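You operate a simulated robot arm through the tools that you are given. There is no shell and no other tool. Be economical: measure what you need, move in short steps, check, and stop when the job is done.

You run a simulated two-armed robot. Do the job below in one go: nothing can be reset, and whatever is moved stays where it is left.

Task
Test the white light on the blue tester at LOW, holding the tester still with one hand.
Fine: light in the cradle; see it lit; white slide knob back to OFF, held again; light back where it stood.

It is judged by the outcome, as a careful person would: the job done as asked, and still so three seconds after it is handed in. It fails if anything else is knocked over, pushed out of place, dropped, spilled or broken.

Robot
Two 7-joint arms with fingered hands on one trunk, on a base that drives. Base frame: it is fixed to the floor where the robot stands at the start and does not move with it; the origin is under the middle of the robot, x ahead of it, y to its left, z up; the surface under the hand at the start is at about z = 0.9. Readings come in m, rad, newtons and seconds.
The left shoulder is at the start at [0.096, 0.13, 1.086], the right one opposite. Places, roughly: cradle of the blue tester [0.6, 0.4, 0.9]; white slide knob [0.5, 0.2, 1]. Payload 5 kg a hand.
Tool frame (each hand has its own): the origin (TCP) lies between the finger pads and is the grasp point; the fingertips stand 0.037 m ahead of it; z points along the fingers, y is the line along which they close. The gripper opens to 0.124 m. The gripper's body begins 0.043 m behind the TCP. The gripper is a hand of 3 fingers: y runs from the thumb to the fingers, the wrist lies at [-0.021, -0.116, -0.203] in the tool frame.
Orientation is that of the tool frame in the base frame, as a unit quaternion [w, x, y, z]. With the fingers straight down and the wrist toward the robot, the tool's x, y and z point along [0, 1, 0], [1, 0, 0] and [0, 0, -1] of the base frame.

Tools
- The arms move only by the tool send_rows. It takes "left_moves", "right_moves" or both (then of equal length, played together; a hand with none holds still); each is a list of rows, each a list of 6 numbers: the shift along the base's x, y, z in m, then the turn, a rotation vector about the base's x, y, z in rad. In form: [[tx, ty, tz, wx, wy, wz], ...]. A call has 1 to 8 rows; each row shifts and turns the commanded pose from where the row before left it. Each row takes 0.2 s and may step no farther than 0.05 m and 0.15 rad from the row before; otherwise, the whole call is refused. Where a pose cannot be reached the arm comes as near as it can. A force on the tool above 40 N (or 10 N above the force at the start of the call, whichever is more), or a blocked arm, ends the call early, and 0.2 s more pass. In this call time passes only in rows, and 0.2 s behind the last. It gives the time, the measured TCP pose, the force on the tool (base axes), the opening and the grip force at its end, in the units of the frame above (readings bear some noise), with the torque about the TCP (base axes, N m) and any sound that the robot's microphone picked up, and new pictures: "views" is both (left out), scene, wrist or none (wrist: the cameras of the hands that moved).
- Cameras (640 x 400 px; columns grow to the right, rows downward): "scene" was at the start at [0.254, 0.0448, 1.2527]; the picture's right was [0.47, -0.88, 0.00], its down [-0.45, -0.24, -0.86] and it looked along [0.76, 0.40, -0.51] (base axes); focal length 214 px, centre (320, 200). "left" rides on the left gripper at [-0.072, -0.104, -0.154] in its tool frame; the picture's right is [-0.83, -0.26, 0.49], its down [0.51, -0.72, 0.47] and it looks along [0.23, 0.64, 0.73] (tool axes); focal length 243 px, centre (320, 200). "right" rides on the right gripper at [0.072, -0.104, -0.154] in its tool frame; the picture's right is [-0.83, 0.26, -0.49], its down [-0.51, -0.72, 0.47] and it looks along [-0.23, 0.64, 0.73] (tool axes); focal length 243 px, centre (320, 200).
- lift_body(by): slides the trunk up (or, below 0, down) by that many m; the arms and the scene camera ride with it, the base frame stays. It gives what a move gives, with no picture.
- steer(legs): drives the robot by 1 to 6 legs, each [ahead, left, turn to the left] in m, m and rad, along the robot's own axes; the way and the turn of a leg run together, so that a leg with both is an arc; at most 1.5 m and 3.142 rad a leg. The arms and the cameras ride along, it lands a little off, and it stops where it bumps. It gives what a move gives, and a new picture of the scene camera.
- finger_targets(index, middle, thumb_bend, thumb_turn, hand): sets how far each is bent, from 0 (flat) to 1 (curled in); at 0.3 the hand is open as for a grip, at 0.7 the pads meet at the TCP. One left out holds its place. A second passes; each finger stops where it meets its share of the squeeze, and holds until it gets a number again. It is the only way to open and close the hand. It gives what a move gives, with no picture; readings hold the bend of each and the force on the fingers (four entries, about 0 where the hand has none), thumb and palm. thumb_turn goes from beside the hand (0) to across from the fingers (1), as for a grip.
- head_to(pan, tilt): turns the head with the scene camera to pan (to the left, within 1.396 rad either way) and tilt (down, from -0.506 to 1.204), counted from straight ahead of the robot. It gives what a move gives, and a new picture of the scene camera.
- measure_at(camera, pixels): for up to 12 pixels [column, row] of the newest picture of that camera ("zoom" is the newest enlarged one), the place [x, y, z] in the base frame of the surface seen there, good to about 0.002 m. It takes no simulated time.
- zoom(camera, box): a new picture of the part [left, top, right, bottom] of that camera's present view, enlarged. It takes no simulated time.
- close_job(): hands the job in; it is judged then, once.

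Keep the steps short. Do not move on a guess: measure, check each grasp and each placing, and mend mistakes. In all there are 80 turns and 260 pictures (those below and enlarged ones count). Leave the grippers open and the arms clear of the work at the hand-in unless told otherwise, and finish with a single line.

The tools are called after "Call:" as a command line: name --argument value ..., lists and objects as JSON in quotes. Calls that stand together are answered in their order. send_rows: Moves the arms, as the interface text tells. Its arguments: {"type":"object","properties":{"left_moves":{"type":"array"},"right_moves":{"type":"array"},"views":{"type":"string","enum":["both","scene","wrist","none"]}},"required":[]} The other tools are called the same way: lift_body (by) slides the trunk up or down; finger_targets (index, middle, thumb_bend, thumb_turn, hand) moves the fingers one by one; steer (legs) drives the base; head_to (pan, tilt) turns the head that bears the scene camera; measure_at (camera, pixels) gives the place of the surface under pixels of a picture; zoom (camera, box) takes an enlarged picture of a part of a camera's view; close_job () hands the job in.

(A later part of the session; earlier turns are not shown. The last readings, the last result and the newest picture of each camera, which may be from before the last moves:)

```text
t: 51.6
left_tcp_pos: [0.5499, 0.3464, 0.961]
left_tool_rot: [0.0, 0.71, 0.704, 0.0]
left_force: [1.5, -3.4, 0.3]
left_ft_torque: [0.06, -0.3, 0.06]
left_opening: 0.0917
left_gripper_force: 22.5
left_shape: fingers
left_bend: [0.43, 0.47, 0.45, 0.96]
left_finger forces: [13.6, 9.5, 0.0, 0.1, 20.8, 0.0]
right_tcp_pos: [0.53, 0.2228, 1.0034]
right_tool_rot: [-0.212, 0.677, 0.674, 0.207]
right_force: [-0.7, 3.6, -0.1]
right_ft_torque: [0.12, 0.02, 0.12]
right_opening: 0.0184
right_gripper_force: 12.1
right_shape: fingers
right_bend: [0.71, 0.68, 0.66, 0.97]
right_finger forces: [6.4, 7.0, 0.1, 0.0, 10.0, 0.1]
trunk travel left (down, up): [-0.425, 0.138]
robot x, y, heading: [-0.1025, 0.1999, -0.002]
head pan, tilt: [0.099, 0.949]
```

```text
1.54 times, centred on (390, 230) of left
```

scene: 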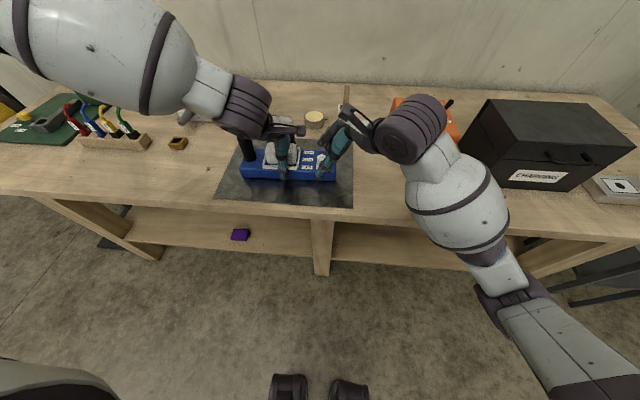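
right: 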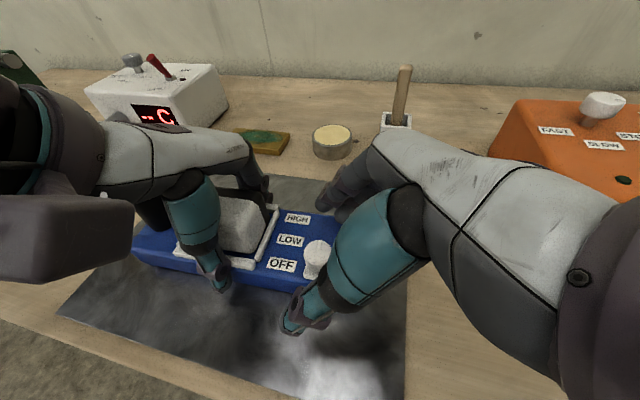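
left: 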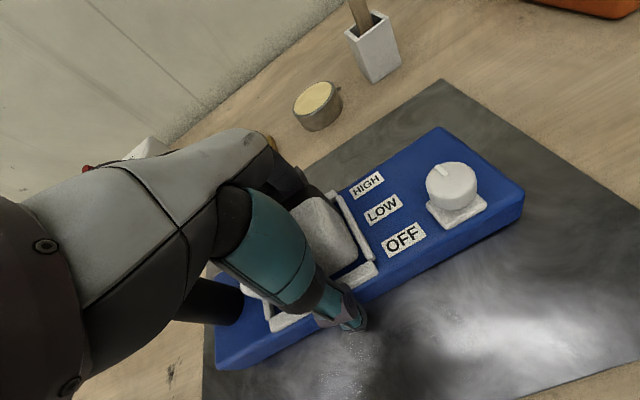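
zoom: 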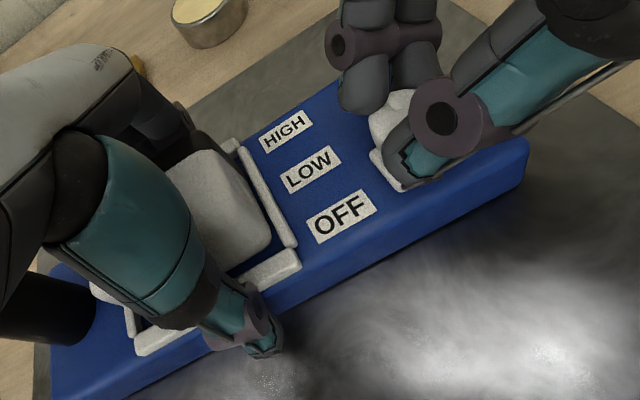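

The knob slides and the tester stays put. I'll continue the remaining 21 mm to LOW.

Call:
send_rows --right_moves '[[0.004, 0, 0, 0, 0, 0], [0.004, 0, 0, 0, 0, 0], [0.004, 0, 0, 0, 0, 0], [0.004, 0, 0, 0, 0, 0], [0.004, 0, 0, 0, 0, 0]]' --views "scene"

Call:
zoom --camera "left" --box '[200, 100, 580, 360]'

Call:
zoom --camera "scene" --box '[220, 110, 370, 200]'

```text
t: 52.8
left_tcp_pos: [0.55, 0.3458, 0.9619]
left_tool_rot: [0.0, 0.711, 0.703, 0.0]
left_force: [1.9, -2.6, 1.3]
left_ft_torque: [0.03, -0.31, 0.12]
left_opening: 0.0917
left_gripper_force: 21.8
left_shape: fingers
left_bend: [0.43, 0.47, 0.45, 0.95]
left_finger forces: [13.7, 9.4, 0.0, 0.1, 21.1, 0.0]
right_tcp_pos: [0.5501, 0.2224, 1.0047]
right_tool_rot: [-0.212, 0.679, 0.672, 0.206]
right_force: [-0.1, 3.6, 0.0]
right_ft_torque: [0.11, 0.02, 0.15]
right_opening: 0.0181
right_gripper_force: 11.5
right_shape: fingers
right_bend: [0.71, 0.68, 0.66, 0.97]
right_finger forces: [6.4, 7.9, 0.1, 0.1, 9.5, 0.0]
trunk travel left (down, up): [-0.425, 0.138]
robot x, y, heading: [-0.1062, 0.2015, -0.01]
head pan, tilt: [0.099, 0.949]
```

scene: 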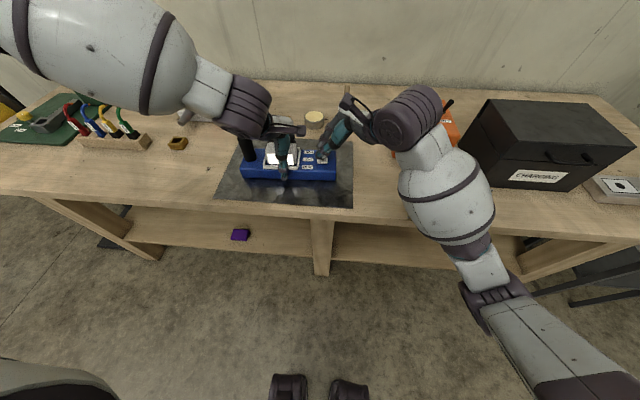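

```text
1.54 times, centred on (390, 230) of left
```

zoom: 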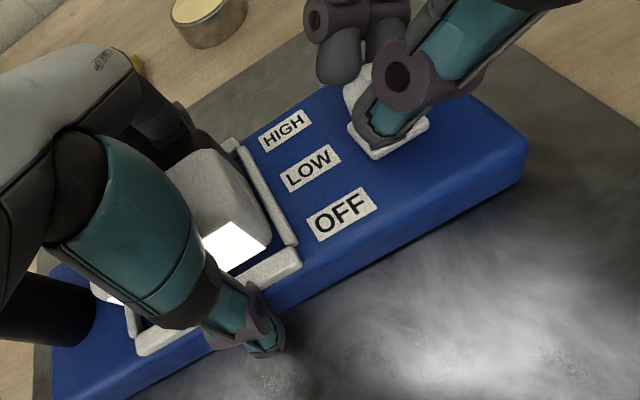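

```text
4.27 times, centred on (295, 155) of scene
```

zoom: 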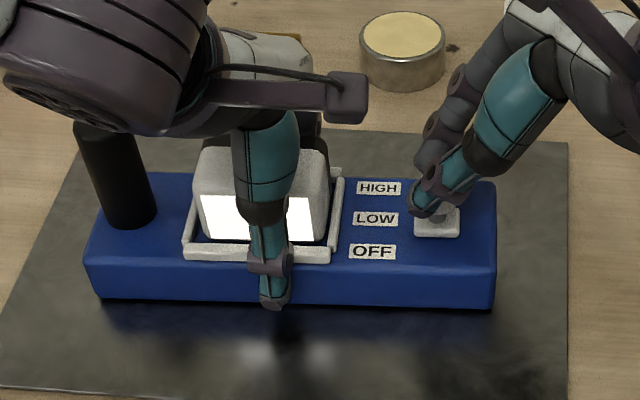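

The light's front panel is glowing at both (230,220) and (300,218), and the knob's foot stands level with LOW, so the test is seen. I'll slide the knob back 0.030 to OFF with the tester still held.

Call:
send_rows --right_moves '[[-0.004, 0, 0, 0, 0, 0], [-0.004, 0, 0, 0, 0, 0], [-0.004, 0, 0, 0, 0, 0], [-0.004, 0, 0, 0, 0, 0], [-0.004, 0, 0, 0, 0, 0], [-0.004, 0, 0, 0, 0, 0], [-0.003, 0, 0, 0, 0, 0], [-0.003, 0, 0, 0, 0, 0]]' --views "scene"

Call:
zoom --camera "left" --box '[200, 100, 580, 360]'

Call:
zoom --camera "scene" --box '[220, 110, 370, 200]'

```text
t: 54.6
left_tcp_pos: [0.5488, 0.3463, 0.9605]
left_tool_rot: [-0.001, 0.711, 0.703, 0.0]
left_force: [-4.2, -1.8, -0.3]
left_ft_torque: [0.0, -0.36, -0.18]
left_opening: 0.092
left_gripper_force: 21.5
left_shape: fingers
left_bend: [0.44, 0.47, 0.45, 0.96]
left_finger forces: [11.0, 8.6, 0.1, 0.0, 23.4, 0.0]
right_tcp_pos: [0.5198, 0.2236, 1.0042]
right_tool_rot: [-0.212, 0.677, 0.673, 0.208]
right_force: [6.1, 1.2, 3.8]
right_ft_torque: [0.13, -0.26, -0.12]
right_opening: 0.0175
right_gripper_force: 12.6
right_shape: fingers
right_bend: [0.71, 0.67, 0.66, 0.97]
right_finger forces: [9.9, 7.8, 0.0, 0.1, 7.6, 0.0]
trunk travel left (down, up): [-0.425, 0.138]
robot x, y, heading: [-0.1067, 0.2001, -0.01]
head pan, tilt: [0.099, 0.949]
```

scene: 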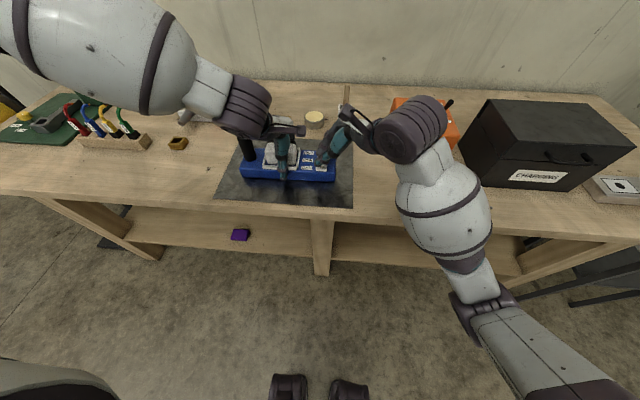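

```text
1.54 times, centred on (390, 230) of left
```

zoom: 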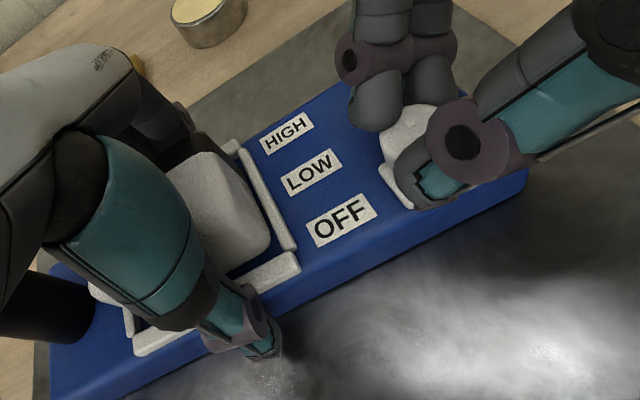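

```text
4.27 times, centred on (295, 155) of scene
```

zoom: 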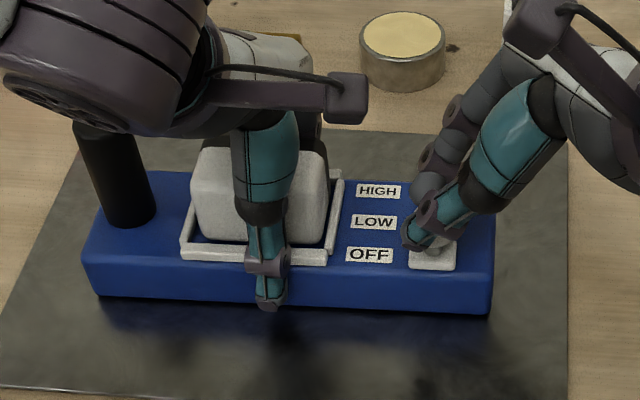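

The light is dark again and the knob is back at its OFF end, with 6 N against the stop. I'll open the right hand and back it out up and to the right.

Call:
finger_targets --hand "right" --index 0.4 --middle 0.4 --thumb_bend 0.4

Call:
send_rows --right_moves '[[0.001, 0, 0.04, 0, 0, 0], [0, -0.01, 0.045, 0, 0, 0], [0, -0.02, 0.045, 0, 0, 0], [0, -0.03, 0.02, 0, 0, 0]]' --views "none"

Call:
zoom --camera "left" --box '[200, 100, 580, 360]'

Call:
zoom --camera "scene" --box '[220, 110, 370, 200]'

Call:
measure_at --camera "zoom" --pixels '[[100, 285], [485, 290], [430, 210], [430, 262], [370, 255], [372, 222], [378, 190], [190, 255], [315, 257], [480, 182], [350, 178], [130, 222]]'

```text
t: 55.6
left_tcp_pos: [0.5506, 0.3461, 0.9611]
left_tool_rot: [-0.001, 0.71, 0.704, 0.001]
left_force: [-0.2, -0.3, -1.3]
left_ft_torque: [0.0, -0.23, -0.02]
left_opening: 0.0919
left_gripper_force: 21.8
left_shape: fingers
left_bend: [0.43, 0.47, 0.45, 0.96]
left_finger forces: [12.7, 9.4, 0.1, 0.1, 21.9, 0.1]
right_tcp_pos: [0.5209, 0.2221, 1.0034]
right_tool_rot: [-0.212, 0.678, 0.673, 0.207]
right_force: [0.5, 0.1, 0.3]
right_ft_torque: [-0.03, 0.01, 0.0]
right_opening: 0.0982
right_gripper_force: 0.1
right_shape: fingers
right_bend: [0.4, 0.4, 0.4, 0.97]
right_finger forces: [0.0, 0.1, 0.0, 0.0, 0.0, 0.1]
trunk travel left (down, up): [-0.425, 0.138]
robot x, y, heading: [-0.1058, 0.2001, -0.002]
head pan, tilt: [0.099, 0.949]
```

```text
t: 56.6
left_tcp_pos: [0.5489, 0.3459, 0.9611]
left_tool_rot: [0.0, 0.71, 0.704, 0.0]
left_force: [0.3, 1.7, 0.4]
left_ft_torque: [0.05, -0.22, 0.02]
left_opening: 0.0918
left_gripper_force: 21.6
left_shape: fingers
left_bend: [0.43, 0.47, 0.45, 0.96]
left_finger forces: [12.4, 9.0, 0.0, 0.0, 22.1, 0.0]
right_tcp_pos: [0.5194, 0.1619, 1.1555]
right_tool_rot: [-0.212, 0.678, 0.673, 0.206]
right_force: [0.1, -0.9, 0.2]
right_ft_torque: [0.03, -0.01, 0.03]
right_opening: 0.0983
right_gripper_force: 0.1
right_shape: fingers
right_bend: [0.4, 0.4, 0.4, 0.97]
right_finger forces: [0.0, 0.1, 0.0, 0.1, 0.0, 0.0]
trunk travel left (down, up): [-0.425, 0.138]
robot x, y, heading: [-0.1068, 0.2014, -0.013]
head pan, tilt: [0.099, 0.949]
```

```text
1.54 times, centred on (390, 230) of left
```

zoom: 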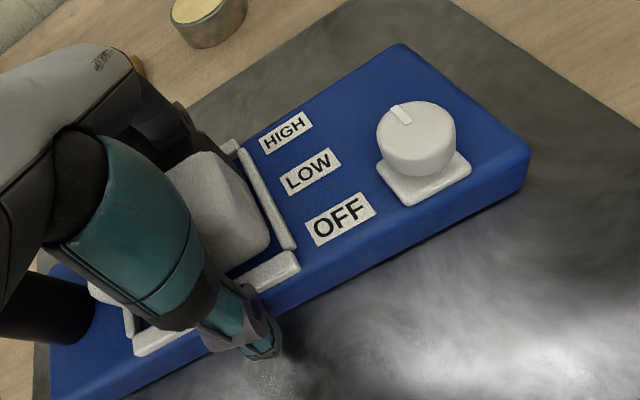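

```text
4.27 times, centred on (295, 155) of scene
```

zoom: 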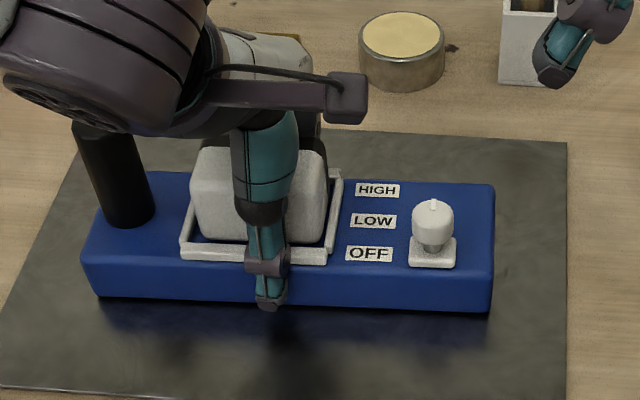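

```text
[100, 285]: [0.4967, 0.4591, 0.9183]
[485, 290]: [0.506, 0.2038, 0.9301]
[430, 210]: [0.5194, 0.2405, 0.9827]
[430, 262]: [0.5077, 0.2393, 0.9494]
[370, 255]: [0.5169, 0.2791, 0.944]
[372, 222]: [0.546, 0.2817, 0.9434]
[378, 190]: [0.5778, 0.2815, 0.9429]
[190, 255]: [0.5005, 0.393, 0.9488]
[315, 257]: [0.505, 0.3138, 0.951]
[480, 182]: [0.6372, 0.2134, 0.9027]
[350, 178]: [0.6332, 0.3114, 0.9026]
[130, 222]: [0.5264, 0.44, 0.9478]
```

The knob sits at OFF exactly as at the start. The tester is about 1 cm nearer me than it stood, with +0.03 rad of yaw. While I still hold it, I'll shift it (+0.0095, +0.002) and turn it -0.027 rad.

Call:
send_rows --left_moves '[[0.003, 0.001, 0, 0, 0, -0.009], [0.003, 0.001, 0, 0, 0, -0.009], [0.0035, 0, 0, 0, 0, -0.009]]' --views "scene"

Call:
zoom --camera "scene" --box '[220, 110, 370, 200]'

Call:
measure_at --camera "zoom" --pixels '[[100, 285], [485, 285], [370, 250], [372, 218], [378, 186], [190, 252], [315, 254], [430, 258]]'

```text
t: 57.4
left_tcp_pos: [0.5597, 0.3483, 0.9604]
left_tool_rot: [0.0, 0.719, 0.695, 0.001]
left_force: [-1.4, 0.2, 0.2]
left_ft_torque: [0.06, -0.14, 0.03]
left_opening: 0.0917
left_gripper_force: 22.1
left_shape: fingers
left_bend: [0.43, 0.47, 0.45, 0.96]
left_finger forces: [12.3, 8.8, 0.0, 0.0, 22.3, 0.0]
right_tcp_pos: [0.5184, 0.1633, 1.1543]
right_tool_rot: [-0.211, 0.677, 0.674, 0.207]
right_force: [-0.3, -0.1, 0.5]
right_ft_torque: [-0.01, 0.03, -0.01]
right_opening: 0.0979
right_gripper_force: 0.0
right_shape: fingers
right_bend: [0.4, 0.4, 0.4, 0.97]
right_finger forces: [0.1, 0.0, 0.0, 0.0, 0.0, 0.0]
trunk travel left (down, up): [-0.425, 0.138]
robot x, y, heading: [-0.1058, 0.2017, -0.012]
head pan, tilt: [0.099, 0.949]
```

scene: 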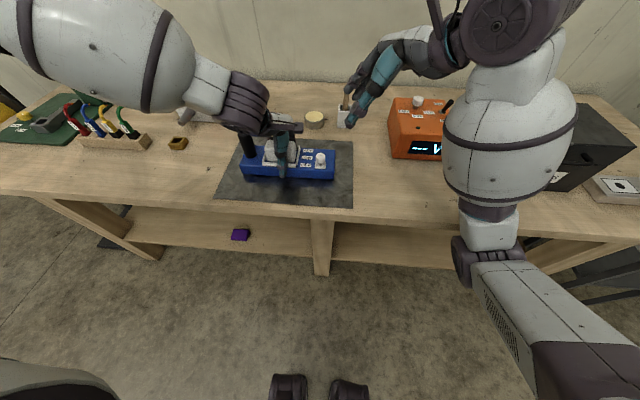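

```text
4.27 times, centred on (295, 155) of scene
```

zoom: 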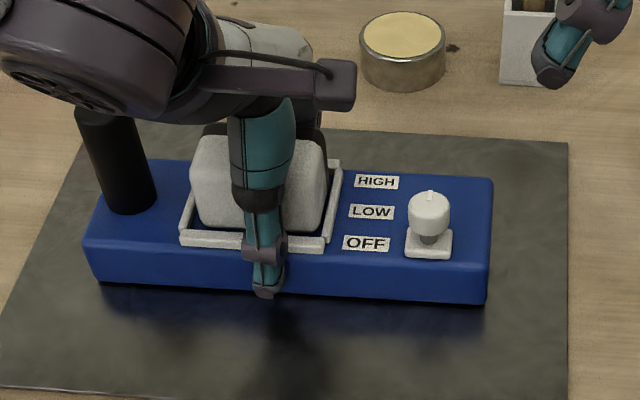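

```text
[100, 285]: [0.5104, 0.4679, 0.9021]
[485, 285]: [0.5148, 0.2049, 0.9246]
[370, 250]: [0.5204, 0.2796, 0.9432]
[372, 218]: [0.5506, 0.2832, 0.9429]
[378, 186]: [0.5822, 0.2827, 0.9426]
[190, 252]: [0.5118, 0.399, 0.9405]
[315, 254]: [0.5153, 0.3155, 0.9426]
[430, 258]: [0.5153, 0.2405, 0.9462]
```

That is within about 3 mm of the original pose. I'll release with the left hand and lift it straight up and away to the left.

Call:
finger_targets --hand "left" --index 0.3 --middle 0.3 --thumb_bend 0.3

Call:
send_rows --left_moves '[[0, 0, 0.04, 0, 0, 0], [0, 0, 0.045, 0, 0, 0], [0, 0, 0.045, 0, 0, 0], [0, 0, 0.045, 0, 0, 0], [-0.01, 0.045, 0.02, 0, 0, 0], [-0.01, 0.045, 0.01, 0, 0, 0], [-0.01, 0.045, 0.01, 0, 0, 0], [-0.01, 0.045, 0.01, 0, 0, 0]]' --views "none"

Call:
send_rows --right_moves '[[0, 0, 0.01, -0.12, 0, 0], [0, 0.02, 0, -0.12, 0, 0], [0, 0.03, 0, -0.12, 0, 0], [0, 0.03, 0, -0.12, 0, 0], [0.01, 0.03, 0, -0.12, 0, 0]]' --views "scene"

Call:
zoom --camera "scene" --box '[220, 110, 370, 200]'

```text
t: 58.4
left_tcp_pos: [0.5599, 0.348, 0.9612]
left_tool_rot: [-0.002, 0.72, 0.694, 0.001]
left_force: [-1.1, 0.6, -0.6]
left_ft_torque: [-0.01, -0.01, 0.0]
left_opening: 0.1284
left_gripper_force: 0.0
left_shape: fingers
left_bend: [0.3, 0.3, 0.3, 0.97]
left_finger forces: [0.0, 0.1, 0.0, 0.1, 0.1, 0.0]
right_tcp_pos: [0.52, 0.1639, 1.1559]
right_tool_rot: [-0.212, 0.678, 0.673, 0.206]
right_force: [0.2, 0.6, 0.6]
right_ft_torque: [-0.03, 0.04, -0.02]
right_opening: 0.0982
right_gripper_force: 0.1
right_shape: fingers
right_bend: [0.4, 0.4, 0.4, 0.97]
right_finger forces: [0.0, 0.1, 0.1, 0.0, 0.0, 0.0]
trunk travel left (down, up): [-0.425, 0.138]
robot x, y, heading: [-0.1046, 0.2023, -0.01]
head pan, tilt: [0.099, 0.949]
```

```text
refused: row 5 steps farther than a row can; nothing moved
```

```text
t: 59.6
left_tcp_pos: [0.5603, 0.3493, 0.9614]
left_tool_rot: [0.001, 0.72, 0.694, 0.0]
left_force: [0.2, 0.8, -0.4]
left_ft_torque: [-0.01, 0.02, 0.0]
left_opening: 0.1284
left_gripper_force: 0.1
left_shape: fingers
left_bend: [0.3, 0.3, 0.3, 0.97]
left_finger forces: [0.0, 0.0, 0.1, 0.1, 0.1, 0.0]
right_tcp_pos: [0.5307, 0.2739, 1.1648]
right_tool_rot: [0.0, 0.711, 0.704, -0.003]
right_force: [0.0, -0.9, 0.0]
right_ft_torque: [-0.04, 0.0, 0.02]
right_opening: 0.0981
right_gripper_force: 0.0
right_shape: fingers
right_bend: [0.4, 0.4, 0.4, 0.97]
right_finger forces: [0.1, 0.1, 0.0, 0.0, 0.1, 0.0]
trunk travel left (down, up): [-0.425, 0.138]
robot x, y, heading: [-0.1027, 0.1984, -0.009]
head pan, tilt: [0.099, 0.949]
```

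scene: 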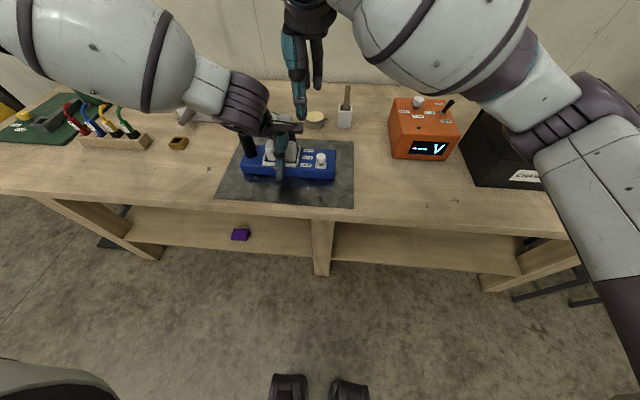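

```text
4.27 times, centred on (295, 155) of scene
```

zoom: 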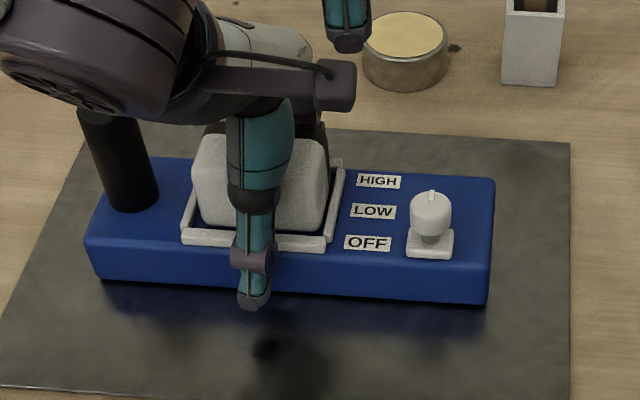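

The left move was refused for being too long a step, and the right hand is now close to it. I'll move the right hand back to the right first, then raise the left.

Call:
send_rows --right_moves '[[0, -0.04, 0.02, 0, 0, 0], [0, -0.045, 0, 0, 0, 0], [0, -0.045, 0, 0, 0, 0]]' --views "none"

Call:
send_rows --left_moves '[[0, 0, 0.04, 0, 0, 0], [0, 0, 0.045, 0, 0, 0], [0, 0, 0.045, 0, 0, 0], [0, 0, 0.045, 0, 0, 0], [-0.01, 0.04, 0.015, 0, 0, 0], [-0.01, 0.045, 0.01, 0, 0, 0], [-0.01, 0.045, 0.01, 0, 0, 0], [-0.01, 0.045, 0.01, 0, 0, 0]]' --views "scene"

Call:
zoom --camera "scene" --box '[220, 110, 370, 200]'

Call:
measure_at --camera "zoom" --pixels '[[200, 150], [320, 150], [200, 205], [318, 205], [260, 165], [260, 200], [260, 142], [328, 170], [322, 200], [430, 205], [230, 128], [310, 128]]'

```text
t: 60.4
left_tcp_pos: [0.5606, 0.3469, 0.9612]
left_tool_rot: [-0.001, 0.72, 0.694, 0.001]
left_force: [-0.1, -0.4, -0.5]
left_ft_torque: [0.03, 0.02, -0.01]
left_opening: 0.1283
left_gripper_force: 0.0
left_shape: fingers
left_bend: [0.3, 0.3, 0.3, 0.97]
left_finger forces: [0.1, 0.0, 0.1, 0.0, 0.1, 0.0]
right_tcp_pos: [0.5307, 0.1396, 1.185]
right_tool_rot: [-0.003, 0.71, 0.704, -0.001]
right_force: [0.6, -0.2, 0.8]
right_ft_torque: [0.03, 0.03, 0.02]
right_opening: 0.0981
right_gripper_force: 0.1
right_shape: fingers
right_bend: [0.4, 0.4, 0.4, 0.97]
right_finger forces: [0.0, 0.1, 0.1, 0.0, 0.0, 0.1]
trunk travel left (down, up): [-0.425, 0.138]
robot x, y, heading: [-0.106, 0.1991, -0.009]
head pan, tilt: [0.099, 0.949]
```

```text
t: 62.2
left_tcp_pos: [0.5176, 0.5252, 1.1805]
left_tool_rot: [-0.001, 0.72, 0.694, 0.0]
left_force: [-0.6, 0.6, -1.1]
left_ft_torque: [-0.03, -0.03, -0.01]
left_opening: 0.1286
left_gripper_force: 0.0
left_shape: fingers
left_bend: [0.3, 0.3, 0.3, 0.97]
left_finger forces: [0.0, 0.0, 0.0, 0.0, 0.0, 0.0]
right_tcp_pos: [0.5296, 0.1438, 1.1852]
right_tool_rot: [-0.001, 0.71, 0.704, -0.002]
right_force: [0.0, 0.1, 0.3]
right_ft_torque: [-0.08, -0.02, 0.02]
right_opening: 0.0983
right_gripper_force: 0.0
right_shape: fingers
right_bend: [0.4, 0.4, 0.4, 0.97]
right_finger forces: [0.0, 0.0, 0.0, 0.0, 0.0, 0.0]
trunk travel left (down, up): [-0.425, 0.138]
robot x, y, heading: [-0.1072, 0.1968, -0.003]
head pan, tilt: [0.099, 0.949]
```

scene: 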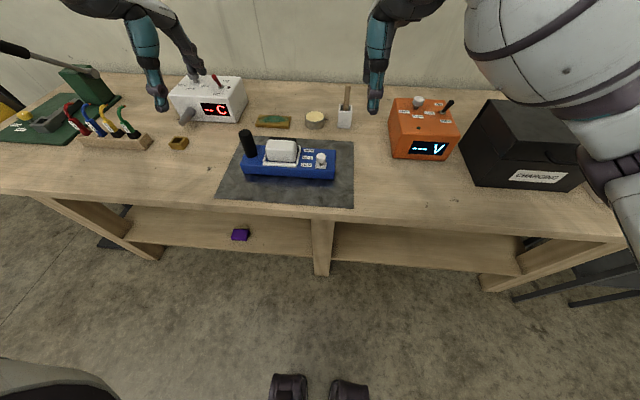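

```text
4.27 times, centred on (295, 155) of scene
```

zoom: 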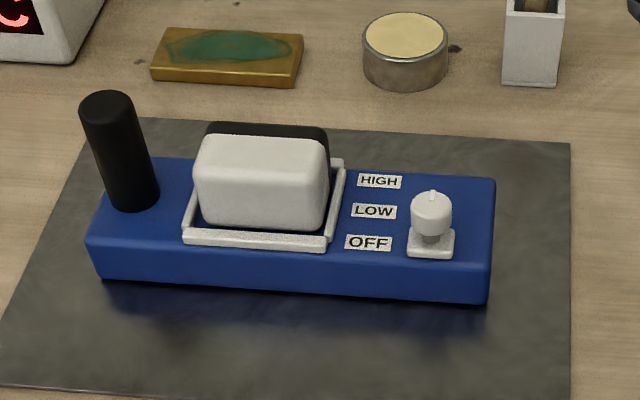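

```text
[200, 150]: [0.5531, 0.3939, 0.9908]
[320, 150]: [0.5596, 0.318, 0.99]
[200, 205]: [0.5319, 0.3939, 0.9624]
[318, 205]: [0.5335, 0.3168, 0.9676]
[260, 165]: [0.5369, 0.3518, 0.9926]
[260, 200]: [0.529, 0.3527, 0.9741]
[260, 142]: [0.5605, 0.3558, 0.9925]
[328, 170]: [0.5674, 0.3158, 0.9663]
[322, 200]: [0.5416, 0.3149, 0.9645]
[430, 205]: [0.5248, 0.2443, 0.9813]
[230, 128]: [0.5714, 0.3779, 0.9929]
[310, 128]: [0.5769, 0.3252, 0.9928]
```

The tester is square with the knob at OFF, and the light is centred near (0.558, 0.355). I'll move the left hand farther off while the right hand goes over the light.

Call:
send_rows --left_moves '[[-0.01, 0.04, 0.015, 0, 0, 0], [-0.01, 0.04, 0.015, 0, 0, 0], [-0.01, 0.04, 0.015, 0, 0, 0], [-0.01, 0.04, 0.015, 0, 0, 0], [-0.01, 0.04, 0.01, 0, 0, 0], [0, 0, 0, 0, 0, 0], [0, 0, 0, 0, 0, 0]]' --right_moves '[[0, 0.02, 0, 0, 0, 0], [0.005, 0.03, 0, 0, 0, 0], [0.005, 0.032, 0, 0, 0, 0], [0.005, 0.032, 0, 0, 0, 0], [0.005, 0.032, 0, 0, 0, 0], [0.005, 0.033, -0.02, 0, 0, 0], [0.005, 0.033, -0.03, 0, 0, 0]]' --views "none"

Call:
send_rows --right_moves '[[0, 0, -0.04, 0, 0, 0], [0, 0, -0.03, 0, 0, 0], [0, 0, -0.03, 0, 0, 0]]' --views "both"

Call:
zoom --camera "scene" --box '[220, 90, 370, 200]'

```text
t: 63.8
left_tcp_pos: [0.4706, 0.725, 1.2487]
left_tool_rot: [0.0, 0.72, 0.694, -0.001]
left_force: [0.5, 0.9, -0.1]
left_ft_torque: [-0.03, 0.04, -0.01]
left_opening: 0.1288
left_gripper_force: 0.0
left_shape: fingers
left_bend: [0.3, 0.3, 0.3, 0.98]
left_finger forces: [0.1, 0.1, 0.0, 0.0, 0.0, 0.1]
right_tcp_pos: [0.5613, 0.3548, 1.1321]
right_tool_rot: [-0.003, 0.71, 0.704, -0.002]
right_force: [0.8, 0.3, 0.3]
right_ft_torque: [-0.04, 0.0, -0.01]
right_opening: 0.0983
right_gripper_force: 0.0
right_shape: fingers
right_bend: [0.4, 0.4, 0.4, 0.97]
right_finger forces: [0.0, 0.1, 0.1, 0.0, 0.0, 0.1]
trunk travel left (down, up): [-0.425, 0.138]
robot x, y, heading: [-0.1047, 0.2006, -0.005]
head pan, tilt: [0.099, 0.949]
```

```text
t: 64.6
left_tcp_pos: [0.4686, 0.724, 1.2502]
left_tool_rot: [-0.001, 0.72, 0.694, 0.001]
left_force: [-0.2, -0.3, -1.2]
left_ft_torque: [0.0, -0.02, -0.04]
left_opening: 0.1288
left_gripper_force: 0.1
left_shape: fingers
left_bend: [0.3, 0.3, 0.3, 0.98]
left_finger forces: [0.1, 0.0, 0.0, 0.0, 0.1, 0.0]
right_tcp_pos: [0.5606, 0.3543, 1.0346]
right_tool_rot: [-0.002, 0.709, 0.705, -0.001]
right_force: [-0.1, 0.1, 0.9]
right_ft_torque: [0.0, 0.01, -0.01]
right_opening: 0.0979
right_gripper_force: 0.0
right_shape: fingers
right_bend: [0.4, 0.4, 0.4, 0.97]
right_finger forces: [0.0, 0.0, 0.0, 0.0, 0.0, 0.1]
trunk travel left (down, up): [-0.425, 0.138]
robot x, y, heading: [-0.1048, 0.1986, -0.006]
head pan, tilt: [0.099, 0.949]
```

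scene: 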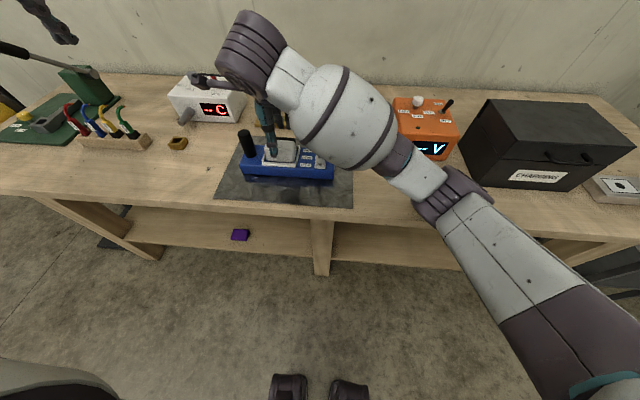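
right: 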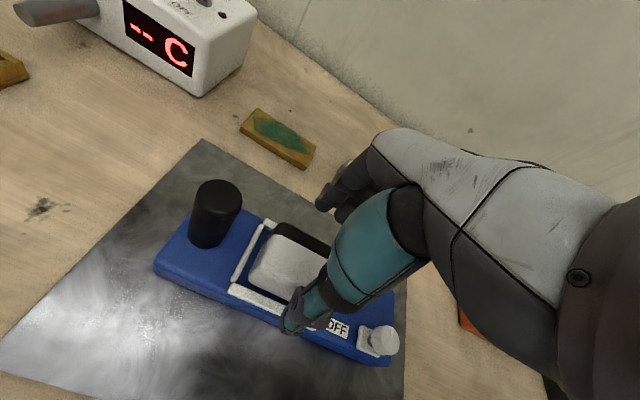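

```text
3.64 times, centred on (295, 145) of scene
```

zoom: 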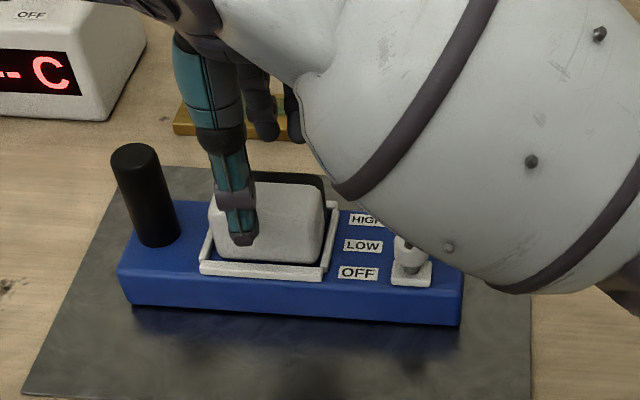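

The hand is aligned over the light. I'll lower to TCP z ≈ 0.999, so the tips stay above the frame walls, and grip.

Call:
send_rows --right_moves '[[-0.001, 0, -0.02, 0, 0, 0], [0, 0, -0.015, 0, 0, 0]]' --views "none"

Call:
finger_targets --hand "right" --index 0.62 --middle 0.62 --thumb_bend 0.62

Call:
zoom --camera "scene" --box '[220, 90, 370, 200]'

```text
t: 65.2
left_tcp_pos: [0.4687, 0.7232, 1.2499]
left_tool_rot: [-0.001, 0.72, 0.694, 0.0]
left_force: [0.4, 0.0, -0.4]
left_ft_torque: [0.02, -0.01, 0.0]
left_opening: 0.1285
left_gripper_force: 0.1
left_shape: fingers
left_bend: [0.3, 0.3, 0.3, 0.98]
left_finger forces: [0.0, 0.0, 0.0, 0.0, 0.0, 0.1]
right_tcp_pos: [0.56, 0.3545, 0.9998]
right_tool_rot: [-0.002, 0.71, 0.704, -0.002]
right_force: [0.3, -0.2, 0.4]
right_ft_torque: [-0.03, -0.03, -0.02]
right_opening: 0.0985
right_gripper_force: 0.1
right_shape: fingers
right_bend: [0.4, 0.4, 0.4, 0.97]
right_finger forces: [0.1, 0.0, 0.0, 0.1, 0.1, 0.0]
trunk travel left (down, up): [-0.425, 0.138]
robot x, y, heading: [-0.106, 0.2006, -0.006]
head pan, tilt: [0.099, 0.949]
```

```text
t: 66.2
left_tcp_pos: [0.4689, 0.7228, 1.25]
left_tool_rot: [-0.001, 0.72, 0.694, 0.001]
left_force: [-0.6, 1.0, -1.0]
left_ft_torque: [0.01, 0.02, 0.0]
left_opening: 0.1287
left_gripper_force: 0.0
left_shape: fingers
left_bend: [0.3, 0.3, 0.3, 0.98]
left_finger forces: [0.0, 0.0, 0.1, 0.1, 0.0, 0.0]
right_tcp_pos: [0.5596, 0.3553, 0.9995]
right_tool_rot: [-0.002, 0.71, 0.704, -0.002]
right_force: [0.3, 0.3, 1.5]
right_ft_torque: [-0.09, -0.11, 0.0]
right_opening: 0.0556
right_gripper_force: 13.5
right_shape: fingers
right_bend: [0.55, 0.57, 0.55, 0.97]
right_finger forces: [6.9, 6.7, 0.0, 0.0, 12.9, 0.0]
trunk travel left (down, up): [-0.425, 0.138]
robot x, y, heading: [-0.1007, 0.1981, -0.008]
head pan, tilt: [0.099, 0.949]
```

```text
3.64 times, centred on (295, 145) of scene
```

zoom: 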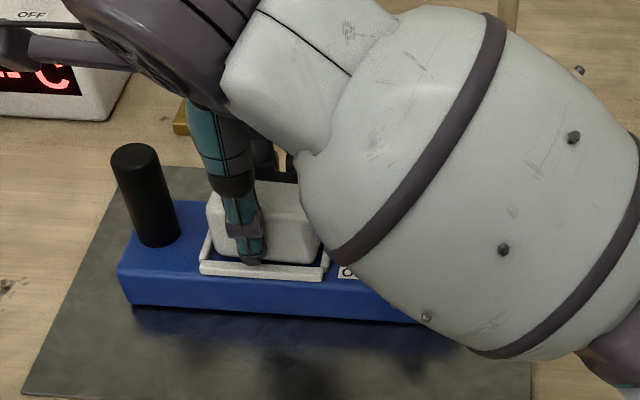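

It's gripped at 13 N. I'll lift it straight up 0.11 and carry it back over its old place. Its front face stood at x ≈ 0.5035 with its centre at y ≈ 0.078, so the TCP target is (0.534, 0.078).

Call:
send_rows --right_moves '[[0, 0, 0.02, 0, 0, 0], [0, 0, 0.045, 0, 0, 0], [0, 0, 0.045, 0, 0, 0]]' --views "scene"

Call:
send_rows --right_moves '[[-0.004, -0.045, 0, 0, 0, 0], [-0.004, -0.045, 0, 0, 0, 0], [-0.004, -0.045, 0, 0, 0, 0], [-0.004, -0.045, 0, 0, 0, 0], [-0.004, -0.045, 0, 0, 0, 0], [-0.0055, -0.045, -0.02, 0, 0, 0], [0, -0.007, -0.045, 0, 0, 0], [0, 0, -0.04, 0, 0, 0]]' --views "both"

Call:
zoom --camera "scene" --box '[300, 90, 440, 210]'

```text
t: 67.0
left_tcp_pos: [0.4686, 0.7239, 1.249]
left_tool_rot: [-0.001, 0.72, 0.694, 0.0]
left_force: [-0.5, 0.4, 0.5]
left_ft_torque: [0.0, -0.04, -0.02]
left_opening: 0.1289
left_gripper_force: 0.0
left_shape: fingers
left_bend: [0.3, 0.3, 0.3, 0.98]
left_finger forces: [0.0, 0.0, 0.0, 0.0, 0.0, 0.1]
right_tcp_pos: [0.5598, 0.3557, 1.1088]
right_tool_rot: [-0.002, 0.71, 0.704, -0.002]
right_force: [-1.0, -0.3, -2.2]
right_ft_torque: [-0.03, 0.01, 0.03]
right_opening: 0.0555
right_gripper_force: 12.8
right_shape: fingers
right_bend: [0.55, 0.57, 0.55, 0.96]
right_finger forces: [6.8, 6.1, 0.0, 0.1, 12.9, 0.2]
trunk travel left (down, up): [-0.425, 0.138]
robot x, y, heading: [-0.1025, 0.2019, -0.01]
head pan, tilt: [0.099, 0.949]
```

scene: 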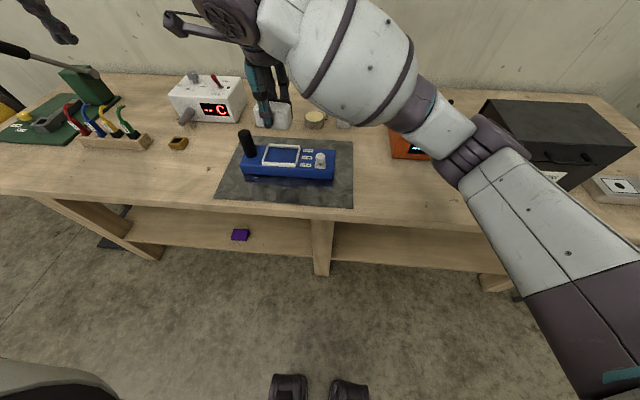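

```text
t: 68.8
left_tcp_pos: [0.4695, 0.7243, 1.2489]
left_tool_rot: [-0.002, 0.72, 0.694, 0.0]
left_force: [0.1, -0.2, 0.3]
left_ft_torque: [-0.02, 0.03, 0.01]
left_opening: 0.1287
left_gripper_force: 0.0
left_shape: fingers
left_bend: [0.3, 0.3, 0.3, 0.98]
left_finger forces: [0.0, 0.1, 0.0, 0.0, 0.0, 0.0]
right_tcp_pos: [0.5337, 0.0783, 1.0042]
right_tool_rot: [-0.002, 0.71, 0.704, -0.002]
right_force: [0.1, 0.1, -1.3]
right_ft_torque: [0.0, 0.02, -0.04]
right_opening: 0.0557
right_gripper_force: 12.5
right_shape: fingers
right_bend: [0.55, 0.58, 0.55, 0.96]
right_finger forces: [6.9, 6.0, 0.0, 0.1, 12.6, 0.0]
trunk travel left (down, up): [-0.425, 0.138]
robot x, y, heading: [-0.107, 0.2003, -0.009]
head pan, tilt: [0.099, 0.949]
```

scene: 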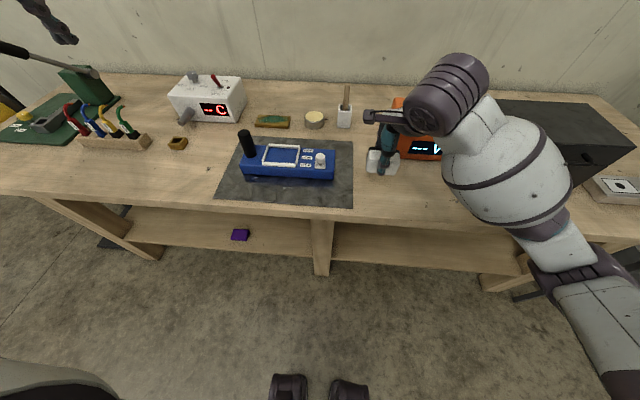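
right: 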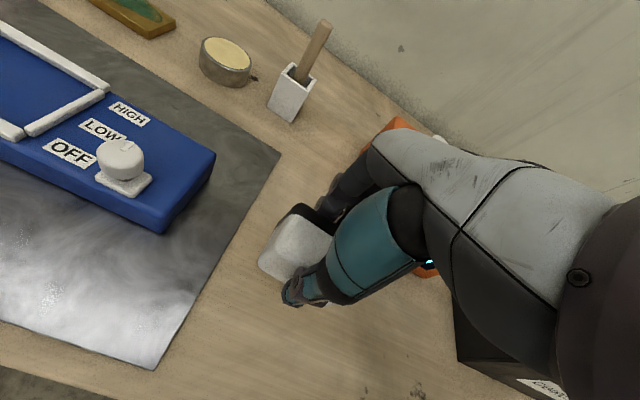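

```text
3.33 times, centred on (370, 150) of scene
```

zoom: 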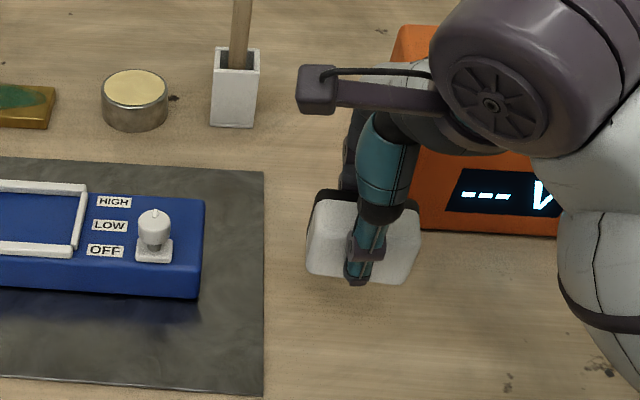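

Call:
measure_at --camera "zoom" --pixels '[[320, 240], [320, 265], [395, 250], [395, 270], [315, 215], [410, 220], [335, 215], [340, 270], [412, 240]]'

```text
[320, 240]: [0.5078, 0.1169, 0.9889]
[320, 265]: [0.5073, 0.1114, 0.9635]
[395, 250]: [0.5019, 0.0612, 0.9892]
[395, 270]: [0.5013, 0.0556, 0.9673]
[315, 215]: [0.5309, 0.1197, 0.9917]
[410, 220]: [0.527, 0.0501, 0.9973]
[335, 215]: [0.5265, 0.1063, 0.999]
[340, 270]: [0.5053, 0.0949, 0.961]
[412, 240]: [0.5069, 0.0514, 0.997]
```

The light is yawed about -0.1 rad in the grip. I'll turn it +0.09 and lower to about 1 cm above the table, then check it.

Call:
send_rows --right_moves '[[0, 0, -0.018, 0, 0, 0.045], [0, 0, -0.018, 0, 0, 0.045]]' --views "scene"

Call:
zoom --camera "scene" --box '[350, 130, 420, 195]'

Call:
measure_at --camera "zoom" --pixels '[[150, 230], [150, 270], [200, 280], [390, 240], [390, 290], [350, 300], [120, 200], [430, 200], [440, 240], [170, 180], [390, 190], [125, 250]]'

```text
t: 69.4
left_tcp_pos: [0.4696, 0.7232, 1.2497]
left_tool_rot: [-0.001, 0.72, 0.694, 0.001]
left_force: [0.2, 0.4, -0.1]
left_ft_torque: [0.01, 0.01, 0.01]
left_opening: 0.1288
left_gripper_force: 0.0
left_shape: fingers
left_bend: [0.3, 0.3, 0.3, 0.98]
left_finger forces: [0.1, 0.1, 0.0, 0.0, 0.0, 0.0]
right_tcp_pos: [0.5333, 0.0777, 0.9675]
right_tool_rot: [-0.002, 0.677, 0.736, -0.001]
right_force: [0.9, 0.5, -1.1]
right_ft_torque: [-0.01, 0.0, 0.02]
right_opening: 0.0556
right_gripper_force: 12.6
right_shape: fingers
right_bend: [0.55, 0.58, 0.55, 0.96]
right_finger forces: [6.7, 5.7, 0.0, 0.0, 12.6, 0.0]
trunk travel left (down, up): [-0.425, 0.138]
robot x, y, heading: [-0.1074, 0.201, -0.009]
head pan, tilt: [0.099, 0.949]
```

scene: 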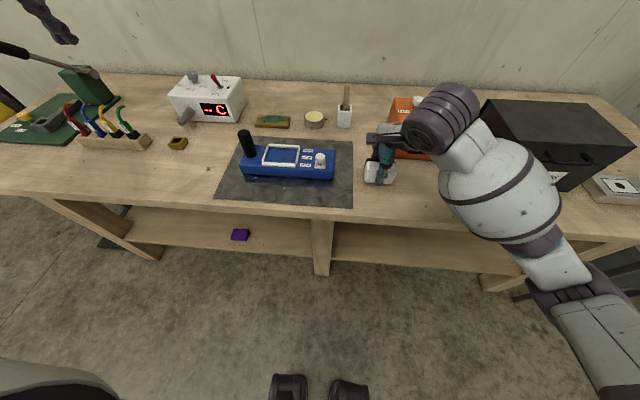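

```text
6.15 times, centred on (385, 162) of scene
```

zoom: 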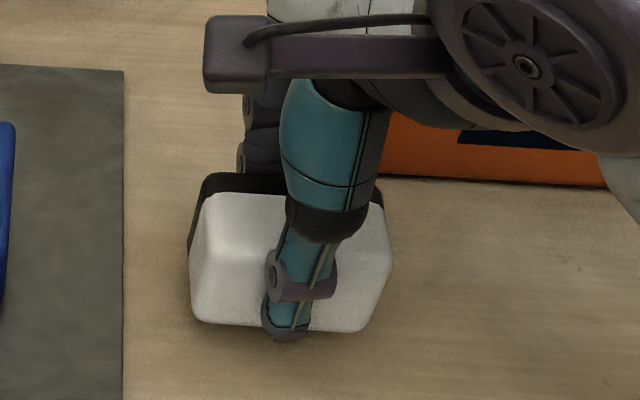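

```text
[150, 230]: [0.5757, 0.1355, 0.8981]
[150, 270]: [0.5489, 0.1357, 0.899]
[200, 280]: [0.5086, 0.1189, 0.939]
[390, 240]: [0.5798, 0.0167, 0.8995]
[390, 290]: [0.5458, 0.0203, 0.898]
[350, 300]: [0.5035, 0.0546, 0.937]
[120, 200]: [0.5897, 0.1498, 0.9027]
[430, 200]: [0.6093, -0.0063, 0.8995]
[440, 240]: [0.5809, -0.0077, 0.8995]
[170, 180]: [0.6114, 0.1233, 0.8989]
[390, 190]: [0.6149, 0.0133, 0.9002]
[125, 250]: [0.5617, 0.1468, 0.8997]
```

Call:
measure_at --camera "zoom" --pixels '[[215, 295], [240, 295], [345, 300], [365, 300], [240, 270], [355, 270], [195, 250], [192, 230], [385, 260], [378, 280], [230, 230], [360, 230]]'

```text
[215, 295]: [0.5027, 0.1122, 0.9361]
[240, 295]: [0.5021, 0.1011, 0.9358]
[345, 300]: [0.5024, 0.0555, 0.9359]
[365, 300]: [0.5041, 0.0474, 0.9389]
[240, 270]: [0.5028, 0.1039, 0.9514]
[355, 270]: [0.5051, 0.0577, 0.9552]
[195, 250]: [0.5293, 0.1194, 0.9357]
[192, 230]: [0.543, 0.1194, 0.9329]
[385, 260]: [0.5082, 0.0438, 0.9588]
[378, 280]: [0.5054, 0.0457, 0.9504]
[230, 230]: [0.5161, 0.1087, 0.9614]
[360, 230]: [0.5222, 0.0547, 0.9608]
```

It's square now, with its front at x 0.5025 and its left face at y 0.1195. I'll shift (+0.001, -0.0025) and set it down.

Call:
send_rows --right_moves '[[0.001, -0.0025, -0.004, 0, 0, 0], [0, 0, -0.004, 0, 0, 0], [0, 0, -0.003, 0, 0, 0]]' --views "none"

Call:
zoom --camera "scene" --box '[350, 130, 420, 195]'

Call:
measure_at --camera "zoom" --pixels '[[230, 310], [345, 315], [230, 235], [360, 235], [195, 250], [385, 270]]'

```text
t: 70.2
left_tcp_pos: [0.4686, 0.7246, 1.2492]
left_tool_rot: [-0.001, 0.72, 0.694, 0.001]
left_force: [-0.6, -0.4, -1.1]
left_ft_torque: [-0.01, 0.02, 0.05]
left_opening: 0.1288
left_gripper_force: 0.1
left_shape: fingers
left_bend: [0.3, 0.3, 0.3, 0.98]
left_finger forces: [0.1, 0.1, 0.1, 0.0, 0.0, 0.1]
right_tcp_pos: [0.5362, 0.074, 0.9585]
right_tool_rot: [-0.002, 0.678, 0.735, -0.002]
right_force: [-0.4, -0.7, -1.0]
right_ft_torque: [-0.03, 0.0, 0.01]
right_opening: 0.0554
right_gripper_force: 12.5
right_shape: fingers
right_bend: [0.55, 0.58, 0.55, 0.96]
right_finger forces: [6.8, 5.7, 0.1, 0.0, 12.5, 0.0]
trunk travel left (down, up): [-0.425, 0.138]
robot x, y, heading: [-0.104, 0.2018, -0.01]
head pan, tilt: [0.099, 0.949]
```

```text
6.15 times, centred on (385, 162) of scene
```

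zoom: 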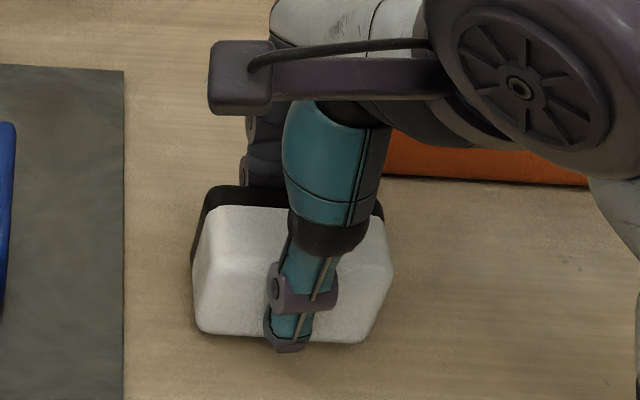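

```text
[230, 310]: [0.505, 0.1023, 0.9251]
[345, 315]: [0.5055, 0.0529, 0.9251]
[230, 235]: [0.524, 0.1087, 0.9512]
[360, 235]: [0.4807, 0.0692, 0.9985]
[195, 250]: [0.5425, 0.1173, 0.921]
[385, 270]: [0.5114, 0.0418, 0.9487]
```

Call:
send_rows --right_moves '[[-0.001, 0, -0.0015, 0, 0, 0], [0, 0, -0.0015, 0, 0, 0]]' --views "none"

Call:
zoom --camera "scene" --box '[350, 130, 420, 195]'

Call:
measure_at --camera "zoom" --pixels '[[230, 310], [345, 315], [230, 240], [270, 235], [195, 260], [385, 275]]'

```text
t: 70.8
left_tcp_pos: [0.4683, 0.724, 1.2495]
left_tool_rot: [0.0, 0.72, 0.694, 0.001]
left_force: [0.3, -0.2, 0.5]
left_ft_torque: [-0.02, -0.02, 0.01]
left_opening: 0.1288
left_gripper_force: 0.2
left_shape: fingers
left_bend: [0.3, 0.3, 0.3, 0.98]
left_finger forces: [0.1, 0.0, 0.1, 0.0, 0.0, 0.1]
right_tcp_pos: [0.5356, 0.0754, 0.9552]
right_tool_rot: [-0.001, 0.678, 0.735, -0.001]
right_force: [-0.3, -1.1, 3.9]
right_ft_torque: [-0.04, -0.14, 0.0]
right_opening: 0.0557
right_gripper_force: 13.4
right_shape: fingers
right_bend: [0.55, 0.58, 0.55, 0.96]
right_finger forces: [7.0, 6.8, 0.0, 0.1, 13.2, 0.0]
trunk travel left (down, up): [-0.425, 0.138]
robot x, y, heading: [-0.1044, 0.1968, -0.005]
head pan, tilt: [0.099, 0.949]
```

```text
6.15 times, centred on (385, 162) of scene
```

zoom: 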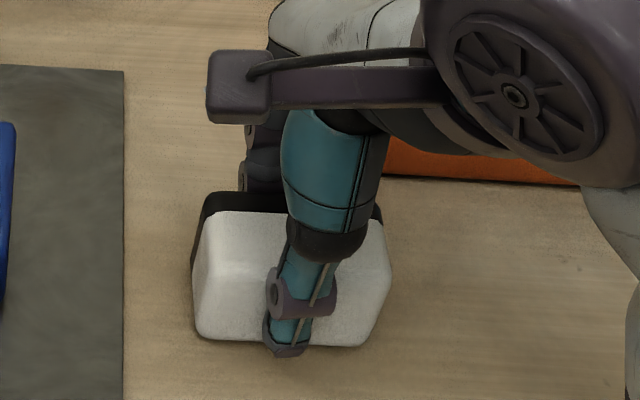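

```text
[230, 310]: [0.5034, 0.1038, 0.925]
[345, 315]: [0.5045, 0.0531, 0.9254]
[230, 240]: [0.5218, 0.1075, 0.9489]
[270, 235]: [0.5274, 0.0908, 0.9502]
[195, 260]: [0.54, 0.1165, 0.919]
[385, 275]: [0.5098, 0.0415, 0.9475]
```

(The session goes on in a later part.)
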